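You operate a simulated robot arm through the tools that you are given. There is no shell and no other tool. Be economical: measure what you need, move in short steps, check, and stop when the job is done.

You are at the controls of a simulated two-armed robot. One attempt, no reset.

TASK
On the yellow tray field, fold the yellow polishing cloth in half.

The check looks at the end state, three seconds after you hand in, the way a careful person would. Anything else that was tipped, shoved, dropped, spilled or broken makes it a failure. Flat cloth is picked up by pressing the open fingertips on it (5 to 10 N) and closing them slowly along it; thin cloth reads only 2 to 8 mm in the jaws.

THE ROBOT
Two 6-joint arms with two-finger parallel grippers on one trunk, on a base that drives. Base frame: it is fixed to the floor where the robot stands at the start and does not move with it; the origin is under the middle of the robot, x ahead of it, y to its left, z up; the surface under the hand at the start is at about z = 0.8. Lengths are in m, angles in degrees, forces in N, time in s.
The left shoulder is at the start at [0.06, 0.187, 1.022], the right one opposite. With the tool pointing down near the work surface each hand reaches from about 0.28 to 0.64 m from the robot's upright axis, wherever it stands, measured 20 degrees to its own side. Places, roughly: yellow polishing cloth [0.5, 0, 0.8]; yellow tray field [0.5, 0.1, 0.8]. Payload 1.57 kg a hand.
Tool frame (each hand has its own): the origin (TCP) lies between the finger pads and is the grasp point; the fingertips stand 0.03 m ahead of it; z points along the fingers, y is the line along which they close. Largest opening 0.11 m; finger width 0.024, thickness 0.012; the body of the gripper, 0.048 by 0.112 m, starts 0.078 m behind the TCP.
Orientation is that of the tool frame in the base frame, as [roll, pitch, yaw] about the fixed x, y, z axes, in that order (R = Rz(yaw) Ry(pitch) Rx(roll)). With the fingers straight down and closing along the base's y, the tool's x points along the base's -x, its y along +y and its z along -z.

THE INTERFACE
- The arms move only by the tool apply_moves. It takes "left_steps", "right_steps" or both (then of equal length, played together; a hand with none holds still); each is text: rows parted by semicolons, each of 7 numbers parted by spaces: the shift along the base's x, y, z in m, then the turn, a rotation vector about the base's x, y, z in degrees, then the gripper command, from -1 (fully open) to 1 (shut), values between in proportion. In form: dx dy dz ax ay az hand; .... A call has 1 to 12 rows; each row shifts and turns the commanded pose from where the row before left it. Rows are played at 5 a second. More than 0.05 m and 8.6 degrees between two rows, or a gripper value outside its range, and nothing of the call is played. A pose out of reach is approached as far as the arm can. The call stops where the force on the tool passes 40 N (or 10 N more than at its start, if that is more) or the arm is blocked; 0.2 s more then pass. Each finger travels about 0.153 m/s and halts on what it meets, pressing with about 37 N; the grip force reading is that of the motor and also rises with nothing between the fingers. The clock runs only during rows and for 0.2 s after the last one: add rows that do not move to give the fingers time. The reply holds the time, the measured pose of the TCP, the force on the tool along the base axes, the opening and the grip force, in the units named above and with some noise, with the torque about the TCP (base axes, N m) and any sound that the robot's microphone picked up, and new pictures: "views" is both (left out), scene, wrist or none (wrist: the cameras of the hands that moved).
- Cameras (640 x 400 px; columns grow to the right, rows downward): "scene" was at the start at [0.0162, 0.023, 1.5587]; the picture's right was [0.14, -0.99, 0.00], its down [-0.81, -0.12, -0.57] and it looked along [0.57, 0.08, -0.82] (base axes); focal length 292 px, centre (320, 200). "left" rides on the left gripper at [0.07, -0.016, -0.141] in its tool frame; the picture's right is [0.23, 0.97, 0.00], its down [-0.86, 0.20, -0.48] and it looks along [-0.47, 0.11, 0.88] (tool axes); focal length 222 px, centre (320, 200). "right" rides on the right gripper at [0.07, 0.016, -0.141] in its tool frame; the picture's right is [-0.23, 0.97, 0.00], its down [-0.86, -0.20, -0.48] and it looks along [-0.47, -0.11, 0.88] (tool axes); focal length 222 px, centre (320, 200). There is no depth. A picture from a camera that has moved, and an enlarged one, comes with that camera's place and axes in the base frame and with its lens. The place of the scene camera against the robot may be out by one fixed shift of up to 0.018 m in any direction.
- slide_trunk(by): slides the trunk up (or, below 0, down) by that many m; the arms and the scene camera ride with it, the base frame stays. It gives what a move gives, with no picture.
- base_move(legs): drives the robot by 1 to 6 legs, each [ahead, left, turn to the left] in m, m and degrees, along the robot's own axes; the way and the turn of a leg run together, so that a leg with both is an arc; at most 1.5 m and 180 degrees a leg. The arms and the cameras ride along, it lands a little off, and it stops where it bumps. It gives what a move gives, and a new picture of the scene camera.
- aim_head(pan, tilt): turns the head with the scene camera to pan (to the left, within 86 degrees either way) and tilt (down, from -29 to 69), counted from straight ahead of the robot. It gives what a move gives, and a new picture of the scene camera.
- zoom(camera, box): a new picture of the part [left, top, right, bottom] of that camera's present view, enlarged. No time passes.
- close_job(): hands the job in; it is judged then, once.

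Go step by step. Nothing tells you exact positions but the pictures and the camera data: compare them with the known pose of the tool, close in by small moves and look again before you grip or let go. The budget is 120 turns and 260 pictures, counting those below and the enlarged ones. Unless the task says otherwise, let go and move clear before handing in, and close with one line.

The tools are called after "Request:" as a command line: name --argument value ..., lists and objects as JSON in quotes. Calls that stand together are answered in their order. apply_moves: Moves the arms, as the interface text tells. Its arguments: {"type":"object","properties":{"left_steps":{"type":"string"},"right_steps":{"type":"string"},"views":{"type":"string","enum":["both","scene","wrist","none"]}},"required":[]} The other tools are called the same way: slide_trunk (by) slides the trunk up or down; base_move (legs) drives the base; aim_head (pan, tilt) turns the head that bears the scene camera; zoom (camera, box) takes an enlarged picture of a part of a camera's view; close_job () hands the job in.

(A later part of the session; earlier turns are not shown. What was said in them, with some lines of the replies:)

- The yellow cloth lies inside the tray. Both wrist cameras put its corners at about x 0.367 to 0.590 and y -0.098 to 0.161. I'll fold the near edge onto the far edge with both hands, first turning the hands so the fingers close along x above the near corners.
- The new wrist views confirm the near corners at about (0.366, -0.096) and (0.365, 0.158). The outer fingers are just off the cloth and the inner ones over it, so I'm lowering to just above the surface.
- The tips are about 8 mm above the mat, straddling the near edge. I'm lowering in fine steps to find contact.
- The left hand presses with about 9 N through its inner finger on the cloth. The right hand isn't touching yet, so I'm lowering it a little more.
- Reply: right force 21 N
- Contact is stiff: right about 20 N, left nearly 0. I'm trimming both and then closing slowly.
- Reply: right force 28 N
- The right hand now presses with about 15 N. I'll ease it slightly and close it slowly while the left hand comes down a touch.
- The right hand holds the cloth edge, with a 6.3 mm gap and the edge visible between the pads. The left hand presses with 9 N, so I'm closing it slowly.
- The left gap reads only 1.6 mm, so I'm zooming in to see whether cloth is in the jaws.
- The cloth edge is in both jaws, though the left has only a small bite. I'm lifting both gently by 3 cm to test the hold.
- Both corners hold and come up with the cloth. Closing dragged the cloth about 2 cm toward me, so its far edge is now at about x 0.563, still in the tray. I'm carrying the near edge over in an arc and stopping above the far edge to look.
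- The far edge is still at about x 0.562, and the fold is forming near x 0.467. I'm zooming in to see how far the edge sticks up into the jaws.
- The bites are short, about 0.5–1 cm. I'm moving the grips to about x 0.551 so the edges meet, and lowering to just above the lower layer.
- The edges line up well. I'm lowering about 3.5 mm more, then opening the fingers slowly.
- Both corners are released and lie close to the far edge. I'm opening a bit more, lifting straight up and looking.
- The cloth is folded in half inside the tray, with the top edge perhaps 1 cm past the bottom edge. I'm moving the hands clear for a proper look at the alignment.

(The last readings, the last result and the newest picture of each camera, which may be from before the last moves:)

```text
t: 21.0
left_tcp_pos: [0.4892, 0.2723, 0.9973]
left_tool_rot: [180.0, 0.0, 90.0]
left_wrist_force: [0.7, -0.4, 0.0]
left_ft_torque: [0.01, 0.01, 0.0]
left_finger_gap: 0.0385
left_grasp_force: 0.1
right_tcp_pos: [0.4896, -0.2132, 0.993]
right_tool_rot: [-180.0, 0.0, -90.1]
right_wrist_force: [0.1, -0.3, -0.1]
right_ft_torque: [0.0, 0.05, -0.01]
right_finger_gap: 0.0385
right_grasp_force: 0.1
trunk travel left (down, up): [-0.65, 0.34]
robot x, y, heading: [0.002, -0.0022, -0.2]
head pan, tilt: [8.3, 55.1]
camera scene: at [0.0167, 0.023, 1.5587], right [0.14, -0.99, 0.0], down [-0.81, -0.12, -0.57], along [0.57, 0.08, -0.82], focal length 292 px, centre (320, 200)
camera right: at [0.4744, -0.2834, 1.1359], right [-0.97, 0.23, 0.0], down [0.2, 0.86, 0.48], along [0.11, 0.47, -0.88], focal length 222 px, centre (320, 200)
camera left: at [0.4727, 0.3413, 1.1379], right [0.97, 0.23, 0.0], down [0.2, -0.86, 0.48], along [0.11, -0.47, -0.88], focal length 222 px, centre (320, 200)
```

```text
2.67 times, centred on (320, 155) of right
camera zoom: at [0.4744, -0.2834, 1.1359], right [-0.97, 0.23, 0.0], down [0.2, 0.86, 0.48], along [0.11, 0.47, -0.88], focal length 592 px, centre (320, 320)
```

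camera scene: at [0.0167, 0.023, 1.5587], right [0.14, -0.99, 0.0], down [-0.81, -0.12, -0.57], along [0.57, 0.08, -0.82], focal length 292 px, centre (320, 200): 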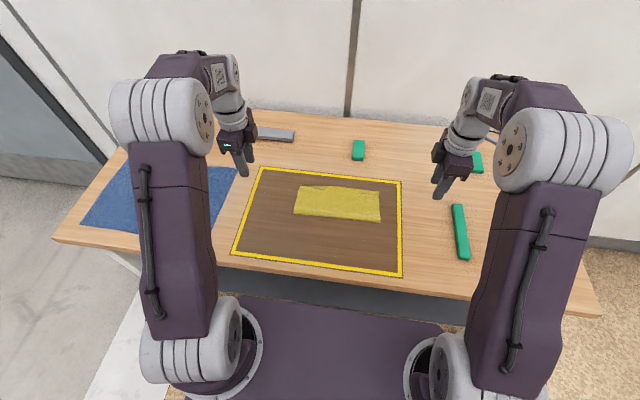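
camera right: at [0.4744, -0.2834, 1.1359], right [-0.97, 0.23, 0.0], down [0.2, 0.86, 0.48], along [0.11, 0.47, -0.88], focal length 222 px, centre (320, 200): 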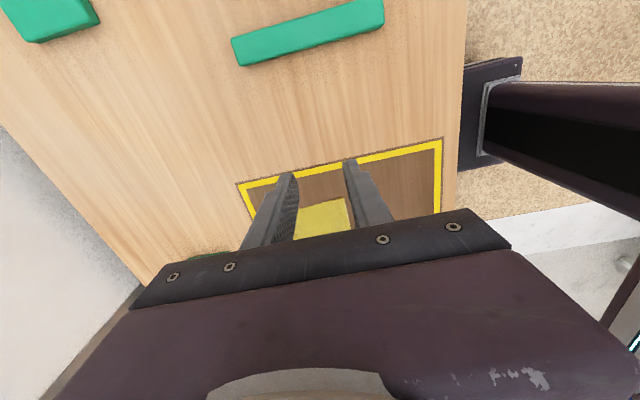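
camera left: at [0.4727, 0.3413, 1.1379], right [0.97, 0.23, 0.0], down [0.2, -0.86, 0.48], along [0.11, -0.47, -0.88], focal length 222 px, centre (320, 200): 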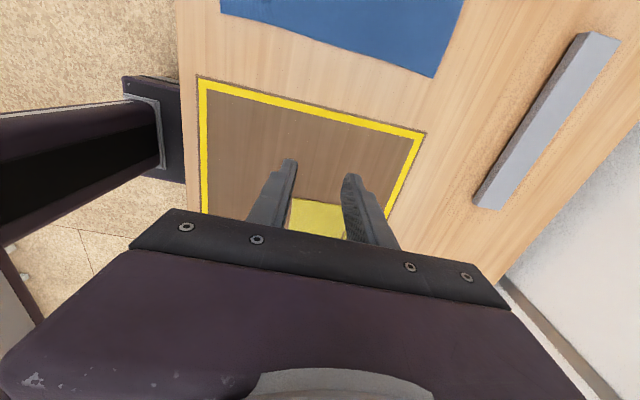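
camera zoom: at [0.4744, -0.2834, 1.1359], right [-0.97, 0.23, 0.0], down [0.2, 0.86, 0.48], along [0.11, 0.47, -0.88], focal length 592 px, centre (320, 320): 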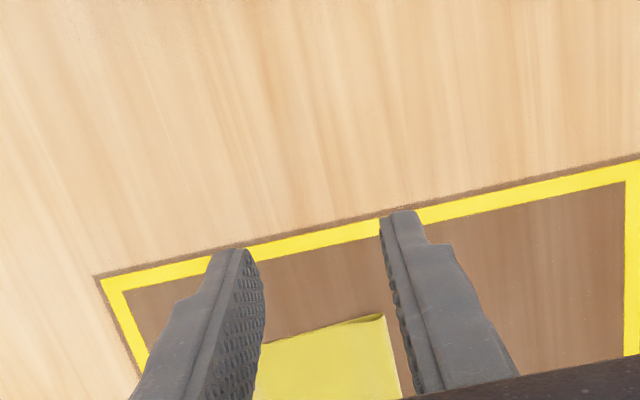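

The top edge seems to overhang the lower one by 1–2 cm. I'm bringing the wrist cameras over the far corners to measure it properly.

Request:
apply_moves --left_steps "0.015 -0.038 -0.013 0 0 0 0.3; 0.015 -0.038 -0.013 0 0 0 0.3; 0.015 -0.038 -0.013 0 0 0 0.3; 0.015 -0.038 -0.013 0 0 0 0.3; 0 0 0 0 0 0 0.3" --right_steps "0.015 0.038 -0.013 0 0 0 0.3; 0.015 0.038 -0.013 0 0 0 0.3; 0.015 0.038 -0.013 0 0 0 0.3; 0.015 0.038 -0.013 0 0 0 0.3; 0 0 0 0 0 0 0.3" --views "none"

Request:
zoom --camera "left" --box '[200, 60, 440, 210]'

Request:
zoom --camera "right" --box '[200, 60, 440, 210]'

```text
t: 22.2
left_tcp_pos: [0.55, 0.1236, 0.9453]
left_tool_rot: [180.0, 0.0, 90.1]
left_wrist_force: [-0.3, 0.2, 0.9]
left_ft_torque: [0.03, -0.02, 0.01]
left_finger_gap: 0.0385
left_grasp_force: 0.1
right_tcp_pos: [0.5502, -0.0645, 0.9422]
right_tool_rot: [180.0, 0.0, -90.0]
right_wrist_force: [0.1, 1.0, 0.4]
right_ft_torque: [0.02, -0.05, 0.01]
right_finger_gap: 0.0385
right_grasp_force: 0.1
trunk travel left (down, up): [-0.65, 0.34]
robot x, y, heading: [0.003, -0.0003, 0.1]
head pan, tilt: [8.3, 55.1]
```

```text
2.67 times, centred on (320, 135) of left
camera zoom: at [0.5324, 0.1915, 1.0857], right [0.97, 0.23, 0.0], down [0.2, -0.85, 0.48], along [0.11, -0.47, -0.88], focal length 592 px, centre (320, 373)
```

zoom: 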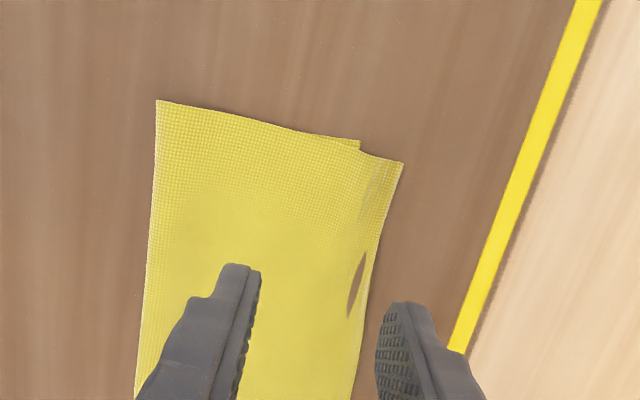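

```text
2.67 times, centred on (320, 135) of right
camera zoom: at [0.5329, -0.134, 1.0844], right [-0.97, 0.23, 0.0], down [0.2, 0.86, 0.48], along [0.11, 0.47, -0.88], focal length 592 px, centre (320, 373)
```

zoom: 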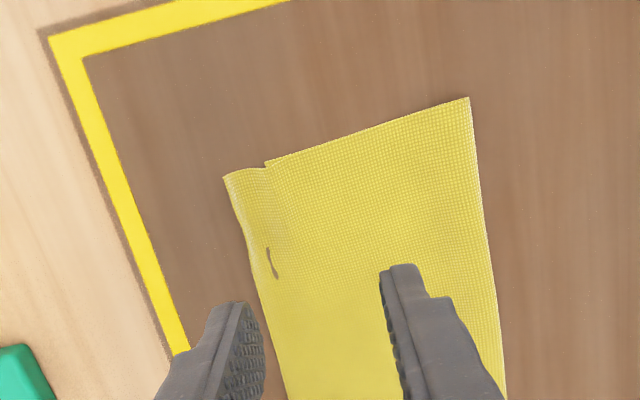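

Measured: top edge at x 0.580 (left) and 0.5885 (right), bottom edge at 0.558 and 0.567, so the top overhangs by about 2 cm. I'll re-pinch just the overhanging top edge at both corners and lay it back 2 cm.

Request:
apply_moves --left_steps "0.012 0.006 -0.02 0 0 0 0.4545; 0.012 0.006 -0.025 0 0 0 0.4545; 0.011 0.0054 -0.03 0 0 0 0.4545; 0 0 -0.025 0 0 0 0.4545; 0 0 -0.008 0 0 0 0.4545; 0 0 0 0 0 0 0.4545" --right_steps "0.015 -0.005 -0.02 0 0 0 0.4545; 0.014 -0.005 -0.025 0 0 0 0.4545; 0.014 -0.0055 -0.03 0 0 0 0.4545; 0 0 -0.022 0 0 0 0.4545; 0 0 -0.008 0 0 0 0.4545; 0 0 0 0 0 0 0.4545" --views "none"

Request:
zoom --camera "left" --box '[200, 90, 440, 240]'

Request:
zoom --camera "right" --box '[200, 90, 440, 240]'

```text
t: 23.6
left_tcp_pos: [0.5849, 0.1405, 0.8353]
left_tool_rot: [-180.0, 0.0, 89.9]
left_wrist_force: [0.2, 0.2, 0.2]
left_ft_torque: [0.0, -0.02, -0.02]
left_finger_gap: 0.0299
left_grasp_force: 0.0
right_tcp_pos: [0.5888, -0.0775, 0.8388]
right_tool_rot: [-180.0, 0.0, -90.0]
right_wrist_force: [0.2, 0.5, 0.6]
right_ft_torque: [0.02, 0.01, -0.04]
right_finger_gap: 0.0294
right_grasp_force: 0.1
right hand out of reach, approached as far as the arm can: row 3
trunk travel left (down, up): [-0.65, 0.34]
robot x, y, heading: [0.0004, -0.0015, -0.0]
head pan, tilt: [8.3, 55.1]
```

```text
2.67 times, centred on (320, 165) of left
camera zoom: at [0.5673, 0.2085, 0.9768], right [0.97, 0.23, 0.0], down [0.2, -0.86, 0.48], along [0.11, -0.47, -0.88], focal length 592 px, centre (320, 293)
```

zoom: 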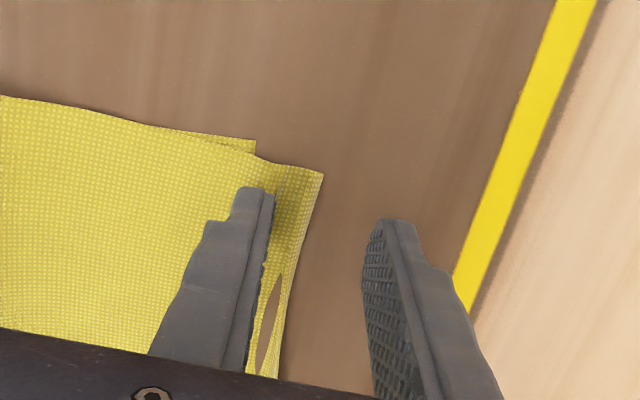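

```text
2.67 times, centred on (320, 165) of right
camera zoom: at [0.5724, -0.1477, 0.9813], right [-0.97, 0.23, 0.0], down [0.2, 0.85, 0.48], along [0.11, 0.47, -0.88], focal length 592 px, centre (320, 293)
```

zoom: 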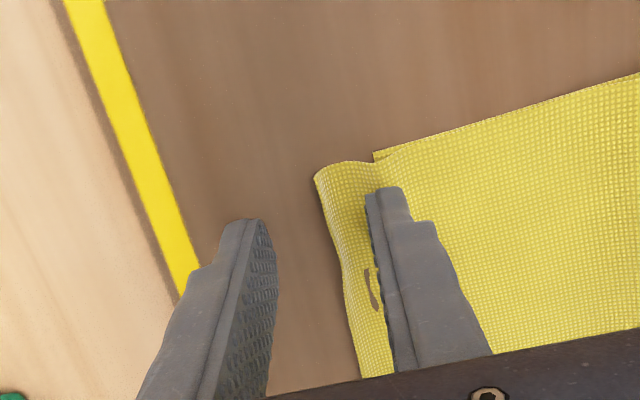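

The fingers straddle the overhanging edge. The right hand is at the end of its reach, so I'm narrowing its gap and pulling it back slightly, then lowering both to contact.

Request:
apply_moves --left_steps "0 0 -0.002 0 0 0 0.5; 0 0 -0.001 0 0 0 0.5; 0 0 -0.0005 0 0 0 0.5; 0 0 0 0 0 0 0.5" --right_steps "-0.003 0 0 0 0 0 0.564; -0.001 0 -0.002 0 0 0 0.564; 0 0 -0.002 0 0 0 0.564; 0 0 0 0 0 0 0.564" --views "none"

```text
t: 24.6
left_tcp_pos: [0.5838, 0.1397, 0.8324]
left_tool_rot: [180.0, -0.1, 90.0]
left_wrist_force: [-1.0, -0.1, 0.3]
left_ft_torque: [0.03, -0.01, -0.02]
left_finger_gap: 0.0277
left_grasp_force: 0.1
right_tcp_pos: [0.5861, -0.0764, 0.8349]
right_tool_rot: [179.9, 0.1, -90.0]
right_wrist_force: [0.5, -0.1, 0.0]
right_ft_torque: [0.02, 0.0, 0.02]
right_finger_gap: 0.024
right_grasp_force: 0.0
trunk travel left (down, up): [-0.65, 0.34]
robot x, y, heading: [-0.0017, 0.0043, 0.1]
head pan, tilt: [8.3, 55.1]
```

Request:
apply_moves --left_steps "0 0 -0.0008 0 0 0 0.5; 0 0 -0.0007 0 0 0 0.5; 0 0 0 0 0 0 0.5" --right_steps "0.002 -0.003 -0.002 0 0 0 0.564; 0 0 -0.0015 0 0 0 0.564; 0 0 0 0 0 0 0.564" --views "none"

```text
t: 25.4
left_tcp_pos: [0.5842, 0.1416, 0.8314]
left_tool_rot: [180.0, 0.0, 90.0]
left_wrist_force: [0.9, -0.6, 1.6]
left_ft_torque: [-0.01, 0.06, 0.05]
left_finger_gap: 0.0273
left_grasp_force: 0.1
right_tcp_pos: [0.589, -0.0804, 0.8305]
right_tool_rot: [-180.0, 0.0, -90.0]
right_wrist_force: [0.3, 1.0, 5.0]
right_ft_torque: [-0.02, 0.1, -0.01]
right_finger_gap: 0.0242
right_grasp_force: 0.0
trunk travel left (down, up): [-0.65, 0.34]
robot x, y, heading: [0.0039, -0.0047, -0.0]
head pan, tilt: [8.3, 55.1]
```

Contact is through the inner fingers: right 5 N, left just starting. I'm closing slowly while easing back so the outer fingers scoop the edge.

Request:
apply_moves --left_steps "0 0 -0.0004 0 0 0 0.5; -0.0015 0 0 0 0 0 0.55; -0.0015 0 0 0 0 0 0.6; -0.0015 0 0 0 0 0 0.66; -0.0015 0 0 0 0 0 0.72; -0.0015 0 0 0 0 0 0.78; -0.0015 0 0 0 0 0 0.84; -0.001 0 0 0 0 0 0.9; 0 0 0 0 0 0 1; 0 0 0 0 0 0 1; 0 0 0 0 0 0 1" --right_steps "0 0 -0.0001 0 0 0 0.564; -0.0015 0 0 0 0 0 0.6; -0.0015 0 0 0 0 0 0.65; -0.0015 0 0 0 0 0 0.7; -0.0015 0 0 0 0 0 0.75; -0.0015 0 0 0 0 0 0.8; -0.0015 0 0 0 0 0 0.85; -0.001 0 0 0 0 0 0.9; 0 0 0 0 0 0 1; 0 0 0 0 0 0 1; 0 0 0 0 0 0 1" --views "none"

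Request:
zoom --camera "left" --box '[220, 110, 380, 210]'

Request:
zoom --camera "right" --box '[260, 110, 420, 210]'

```text
t: 27.8
left_tcp_pos: [0.5734, 0.1411, 0.8328]
left_tool_rot: [179.8, 0.0, 90.0]
left_wrist_force: [2.3, 2.1, 19.5]
left_ft_torque: [0.1, 0.15, -0.07]
left_finger_gap: 0.0019
left_grasp_force: 23.5
right_tcp_pos: [0.5759, -0.0804, 0.832]
right_tool_rot: [-179.9, 0.0, -90.0]
right_wrist_force: [0.9, 1.1, 2.9]
right_ft_torque: [0.0, 0.01, 0.0]
right_finger_gap: 0.0018
right_grasp_force: 23.5
trunk travel left (down, up): [-0.65, 0.34]
robot x, y, heading: [-0.0021, 0.0006, 0.1]
head pan, tilt: [8.3, 55.1]
```

```text
4.00 times, centred on (300, 160) of left
camera zoom: at [0.5553, 0.2088, 0.9718], right [0.97, 0.23, 0.0], down [0.2, -0.86, 0.48], along [0.11, -0.47, -0.88], focal length 888 px, centre (400, 360)
```

zoom: 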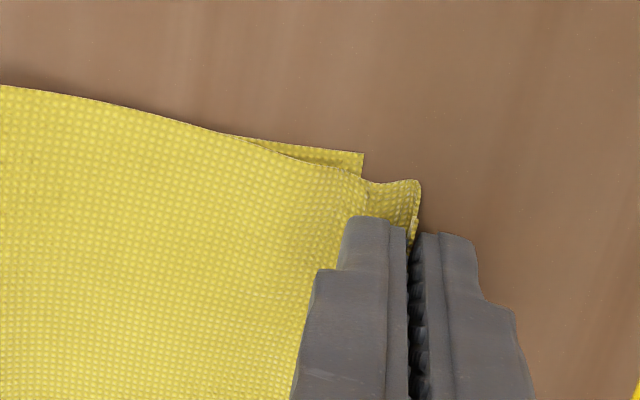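

```text
4.00 times, centred on (340, 160) of right
camera zoom: at [0.5602, -0.1495, 0.975], right [-0.97, 0.23, 0.0], down [0.2, 0.85, 0.48], along [0.11, 0.47, -0.88], focal length 888 px, centre (240, 360)
```

zoom: 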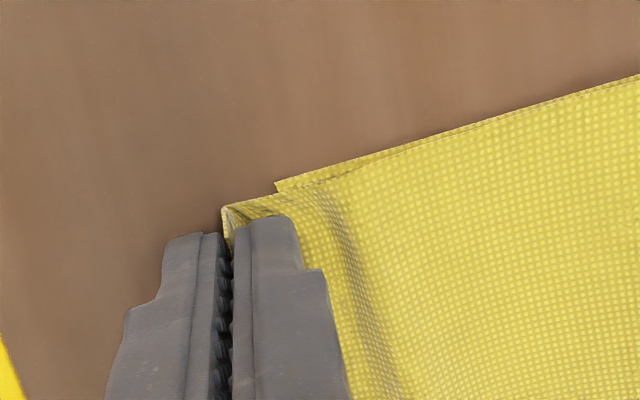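

Only the top layer's edge is in both jaws. I'm lifting gently, easing back, and checking.

Request:
apply_moves --left_steps "0 0 0.01 0 0 0 1; -0.005 0 0.01 0 0 0 1; -0.01 0 0.015 0 0 0 1; -0.01 0 0.01 0 0 0 1; 0 0 0 0 0 0 1" --right_steps "0 0 0.01 0 0 0 1; -0.005 0 0.01 0 0 0 1; -0.01 0 0.015 0 0 0 1; -0.01 0 0.01 0 0 0 1; 0 0 0 0 0 0 1" --views "none"

Request:
zoom --camera "left" --box '[200, 90, 440, 240]'

Request:
zoom --camera "right" --box '[200, 90, 440, 240]'

```text
t: 29.0
left_tcp_pos: [0.5513, 0.1421, 0.8746]
left_tool_rot: [180.0, -0.1, 89.9]
left_wrist_force: [-0.8, 0.5, -1.1]
left_ft_torque: [-0.02, 0.02, -0.02]
left_finger_gap: 0.0016
left_grasp_force: 23.7
right_tcp_pos: [0.5546, -0.0801, 0.8762]
right_tool_rot: [-180.0, 0.0, -90.0]
right_wrist_force: [0.0, 0.8, -0.5]
right_ft_torque: [-0.01, -0.01, -0.01]
right_finger_gap: 0.0016
right_grasp_force: 23.1
trunk travel left (down, up): [-0.65, 0.34]
robot x, y, heading: [0.0026, -0.0018, 0.1]
head pan, tilt: [8.3, 55.1]
```

```text
2.67 times, centred on (320, 165) of left
camera zoom: at [0.5335, 0.2107, 1.015], right [0.97, 0.23, 0.0], down [0.2, -0.85, 0.48], along [0.11, -0.47, -0.88], focal length 592 px, centre (320, 293)
```

zoom: 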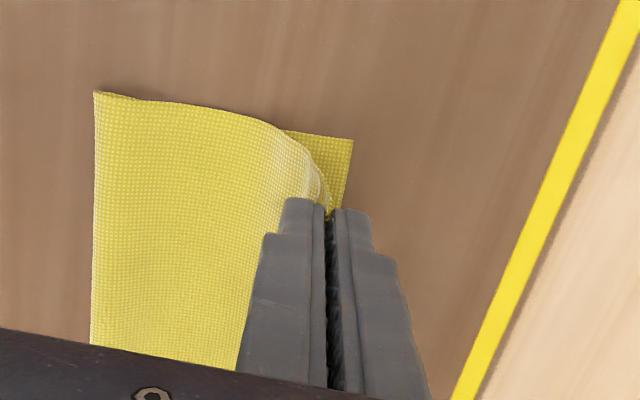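

```text
2.67 times, centred on (320, 165) of right
camera zoom: at [0.5384, -0.149, 1.019], right [-0.97, 0.23, 0.0], down [0.2, 0.86, 0.48], along [0.11, 0.47, -0.88], focal length 592 px, centre (320, 293)
```

zoom: 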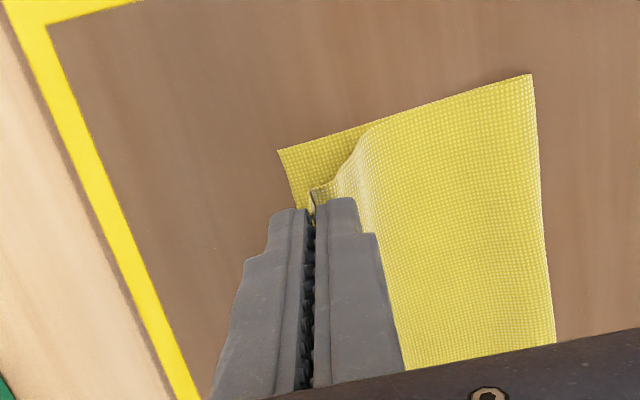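

Both corners hold, and the lower edge hasn't moved. I'm taking the edge back and up so the crease shifts to the true middle (about x 0.45), then laying it forward again.

Request:
apply_moves --left_steps "-0.031 0 0.021 0 0 0 1; -0.035 0 0.025 0 0 0 1; -0.019 0 0.006 0 0 0 1; -0.019 0 0.004 0 0 0 1; 0 0 0 0 0 0 1; 0.028 0 -0.004 0 0 0 1; 0.025 0 -0.011 0 0 0 1; 0.02 0 -0.017 0 0 0 1; 0.015 0 -0.02 0 0 0 1; 0.009 0 -0.02 0 0 0 1; 0 0 0 0 0 0 1" --right_steps "-0.027 0 0.02 0 0 0 1; -0.035 0 0.025 0 0 0 1; -0.019 0 0.006 0 0 0 1; -0.019 0 0.004 0 0 0 1; 0 0 0 0 0 0 1; 0.028 0 -0.004 0 0 0 1; 0.025 0 -0.011 0 0 0 1; 0.02 0 -0.017 0 0 0 1; 0.015 0 -0.02 0 0 0 1; 0.009 0 -0.02 0 0 0 1; 0 0 0 0 0 0 1" --views "none"

Request:
zoom --camera "left" --box '[160, 90, 400, 240]'

Request:
zoom --camera "right" --box '[240, 90, 480, 240]'

Request:
zoom --camera "scene" --box '[260, 150, 420, 250]'

```text
t: 31.4
left_tcp_pos: [0.5408, 0.1404, 0.8592]
left_tool_rot: [180.0, 0.1, 90.0]
left_wrist_force: [0.6, -0.2, -0.4]
left_ft_torque: [-0.04, -0.02, -0.02]
left_finger_gap: 0.0016
left_grasp_force: 23.3
right_tcp_pos: [0.5504, -0.0803, 0.8596]
right_tool_rot: [-180.0, 0.0, -90.0]
right_wrist_force: [0.2, 0.0, 0.0]
right_ft_torque: [0.01, 0.0, 0.0]
right_finger_gap: 0.0019
right_grasp_force: 23.6
trunk travel left (down, up): [-0.65, 0.34]
robot x, y, heading: [-0.0033, 0.0056, 0.0]
head pan, tilt: [8.3, 55.1]
```

```text
2.67 times, centred on (280, 165) of left
camera zoom: at [0.5239, 0.2088, 1.0], right [0.97, 0.23, 0.0], down [0.2, -0.85, 0.48], along [0.11, -0.47, -0.88], focal length 592 px, centre (427, 293)
```

zoom: 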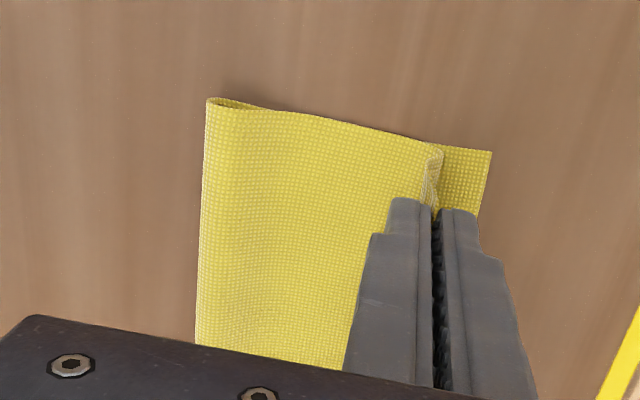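

```text
2.67 times, centred on (360, 165) of right
camera zoom: at [0.5345, -0.1506, 1.0024], right [-0.97, 0.23, 0.0], down [0.2, 0.86, 0.48], along [0.11, 0.47, -0.88], focal length 592 px, centre (213, 293)
```

zoom: 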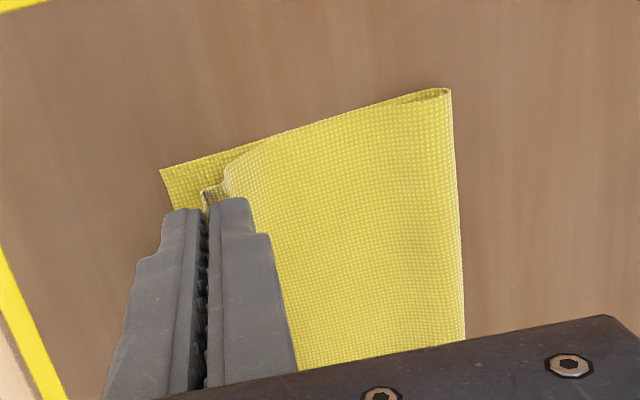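

```text
4.00 times, centred on (340, 200) of scene
camera zoom: at [0.0156, 0.023, 1.5587], right [0.14, -0.99, 0.0], down [-0.81, -0.12, -0.57], along [0.57, 0.08, -0.82], focal length 1170 px, centre (240, 200)
```

zoom: 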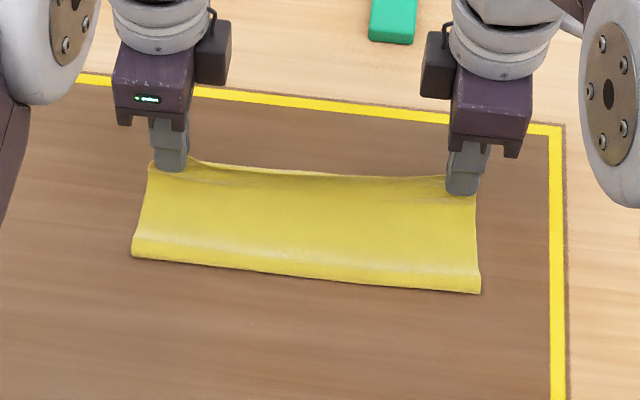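

The lower layer is still in place and the edges line up. I'm lowering to the far edge and releasing slowly.

Request:
apply_moves --left_steps "0.004 0 -0.01 0 0 0 1; 0.003 0 -0.009 0 0 0 1; 0 0 -0.005 0 0 0 1; 0 0 0 0 0 0 1; 0 0 0 0 0 0 0.9; 0 0 0 0 0 0 0.8; 0 0 0 0 0 0 0.65; 0 0 0 0 0 0 0.55; 0 0 0 0 0 0 0.5" --right_steps "0.003 0 -0.01 0 0 0 1; 0.002 0 -0.009 0 0 0 1; 0 0 -0.005 0 0 0 1; 0 0 0 0 0 0 1; 0 0 0 0 0 0 0.9; 0 0 0 0 0 0 0.8; 0 0 0 0 0 0 0.65; 0 0 0 0 0 0 0.55; 0 0 0 0 0 0 0.5" --views "none"

Request:
zoom --camera "left" --box '[160, 90, 400, 240]'

Request:
zoom --camera "right" --box '[240, 90, 480, 240]'

```text
t: 33.4
left_tcp_pos: [0.5483, 0.1407, 0.8338]
left_tool_rot: [-180.0, 0.0, 90.0]
left_wrist_force: [0.5, 0.1, -0.2]
left_ft_torque: [-0.03, 0.02, 0.0]
left_finger_gap: 0.0274
left_grasp_force: 0.0
right_tcp_pos: [0.5557, -0.0791, 0.8364]
right_tool_rot: [179.9, 0.0, -89.9]
right_wrist_force: [-0.5, -0.3, 0.2]
right_ft_torque: [0.02, 0.0, 0.0]
right_finger_gap: 0.0273
right_grasp_force: 0.1
trunk travel left (down, up): [-0.65, 0.34]
robot x, y, heading: [0.0004, -0.0003, -0.2]
head pan, tilt: [8.3, 55.1]
```

```text
2.67 times, centred on (280, 165) of left
camera zoom: at [0.5315, 0.2092, 0.9746], right [0.97, 0.23, 0.0], down [0.2, -0.85, 0.48], along [0.11, -0.47, -0.88], focal length 592 px, centre (427, 293)
```

zoom: 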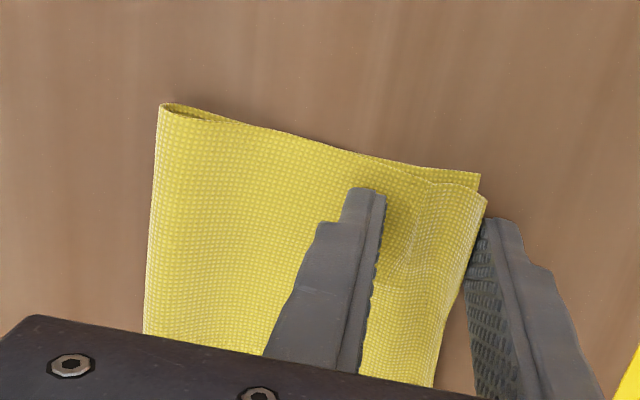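

```text
2.67 times, centred on (360, 165) of right
camera zoom: at [0.5401, -0.1498, 0.978], right [-0.97, 0.23, 0.0], down [0.2, 0.86, 0.48], along [0.11, 0.47, -0.88], focal length 592 px, centre (213, 293)
```

zoom: 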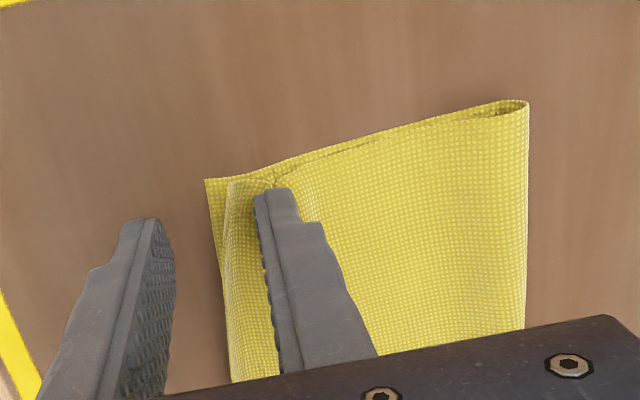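

The edges now match closely at both corners. I'm lifting straight up and out, then checking.

Request:
apply_moves --left_steps "0 0 0.005 0 0 0 0.45; 0 0 0.015 0 0 0 0.4; 0 0 0.03 0 0 0 0.3; 0 0 0.04 0 0 0 0.3; 0 -0.015 0.02 0 0 0 0.3; 0 0 0 0 0 0 0.3" --right_steps "0 0 0.005 0 0 0 0.45; 0 0 0.015 0 0 0 0.4; 0 0 0.03 0 0 0 0.3; 0 0 0.04 0 0 0 0.3; 0 0.015 0.02 0 0 0 0.3; 0 0 0 0 0 0 0.3" --views "none"

Request:
zoom --camera "left" --box '[200, 60, 440, 210]'

Request:
zoom --camera "right" --box '[200, 60, 440, 210]'

Request:
zoom --camera "scene" --box '[280, 170, 400, 245]'

```text
t: 34.8
left_tcp_pos: [0.5501, 0.1261, 0.9473]
left_tool_rot: [-180.0, -0.1, 90.0]
left_wrist_force: [-0.2, 0.4, -1.3]
left_ft_torque: [0.02, -0.01, -0.04]
left_finger_gap: 0.0383
left_grasp_force: 0.0
right_tcp_pos: [0.5564, -0.0646, 0.9441]
right_tool_rot: [179.9, 0.0, -89.9]
right_wrist_force: [-0.7, 0.7, 0.3]
right_ft_torque: [0.0, 0.01, -0.03]
right_finger_gap: 0.0385
right_grasp_force: 0.1
trunk travel left (down, up): [-0.65, 0.34]
robot x, y, heading: [0.0013, 0.0011, 0.1]
head pan, tilt: [8.3, 55.1]
```

```text
2.67 times, centred on (320, 135) of left
camera zoom: at [0.5331, 0.1943, 1.0883], right [0.97, 0.23, 0.0], down [0.2, -0.85, 0.48], along [0.11, -0.47, -0.88], focal length 592 px, centre (320, 373)
```

zoom: 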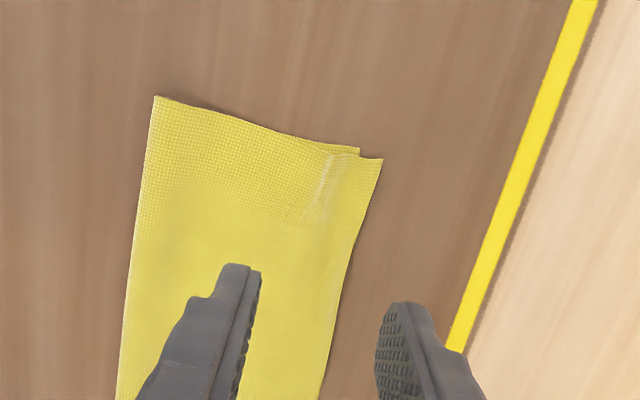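

```text
2.67 times, centred on (320, 135) of right
camera zoom: at [0.54, -0.1343, 1.0867], right [-0.97, 0.23, 0.0], down [0.2, 0.86, 0.48], along [0.11, 0.47, -0.88], focal length 592 px, centre (320, 373)
```

zoom: 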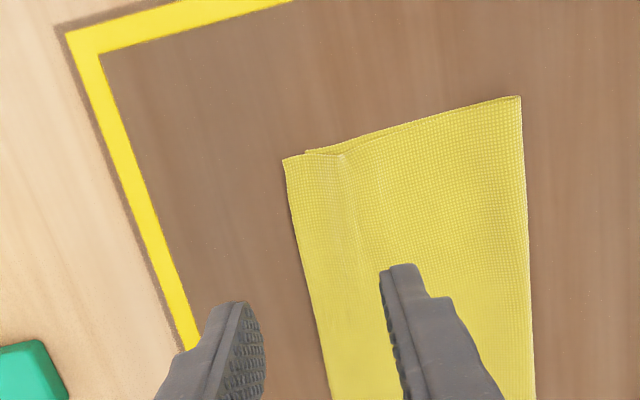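

```text
5.33 times, centred on (340, 208) of scene
camera zoom: at [0.0164, 0.023, 1.5587], right [0.14, -0.99, 0.0], down [-0.81, -0.12, -0.57], along [0.57, 0.08, -0.82], focal length 1560 px, centre (213, 160)
```

zoom: 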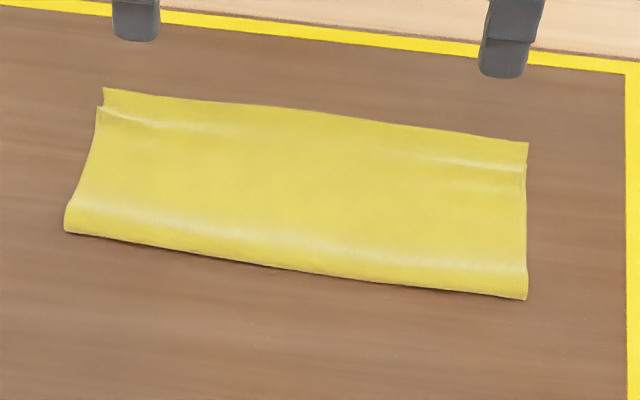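

The overhang is down to about 1 cm, the fold is even, and the cloth lies fully inside the tray. I'm moving the hands clear.

Request:
apply_moves --left_steps "0 0.03 0.03 0 0 0 0.3; -0.02 0.04 0.02 0 0 0 0.3; -0.02 0.04 0 0 0 0 0.3; -0.02 0.03 0 0 0 0 0.3; 0 0 0 0 0 0 0.3" --right_steps "0 -0.03 0.03 0 0 0 0.3; -0.02 -0.04 0.02 0 0 0 0.3; -0.02 -0.04 0 0 0 0 0.3; -0.02 -0.03 0 0 0 0 0.3; 0 0 0 0 0 0 0.3" --views "scene"

```text
t: 36.0
left_tcp_pos: [0.4904, 0.265, 0.9956]
left_tool_rot: [-180.0, -0.1, 90.0]
left_wrist_force: [-0.4, -0.4, -0.1]
left_ft_torque: [0.02, 0.04, 0.0]
left_finger_gap: 0.0385
left_grasp_force: 0.1
right_tcp_pos: [0.4967, -0.2065, 0.9933]
right_tool_rot: [179.9, 0.0, -90.0]
right_wrist_force: [-0.3, 0.2, -0.2]
right_ft_torque: [-0.02, 0.02, 0.0]
right_finger_gap: 0.0386
right_grasp_force: 0.1
trunk travel left (down, up): [-0.65, 0.34]
robot x, y, heading: [-0.0005, 0.0026, -0.1]
head pan, tilt: [8.3, 55.1]
camera scene: at [0.0171, 0.023, 1.5587], right [0.14, -0.99, 0.0], down [-0.81, -0.12, -0.57], along [0.56, 0.08, -0.82], focal length 292 px, centre (320, 200)
```

scene: 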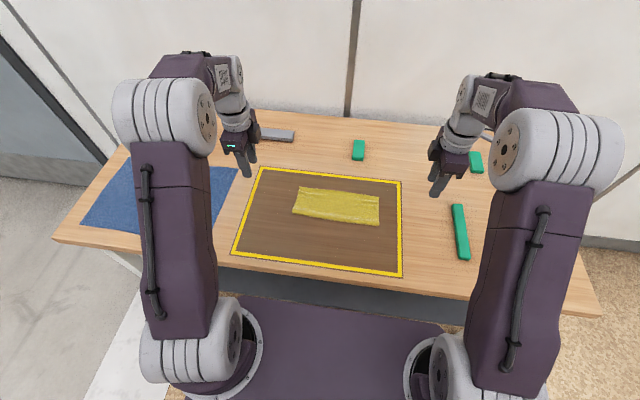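

The cloth is folded in half inside the tray, the hands are clear, and nothing else has moved. I'm handing in.

Request:
close_job

```text
The job is handed in.
```

The yellow cloth is folded in half on the yellow tray field, with its edges matching to about 1 cm and both hands clear.
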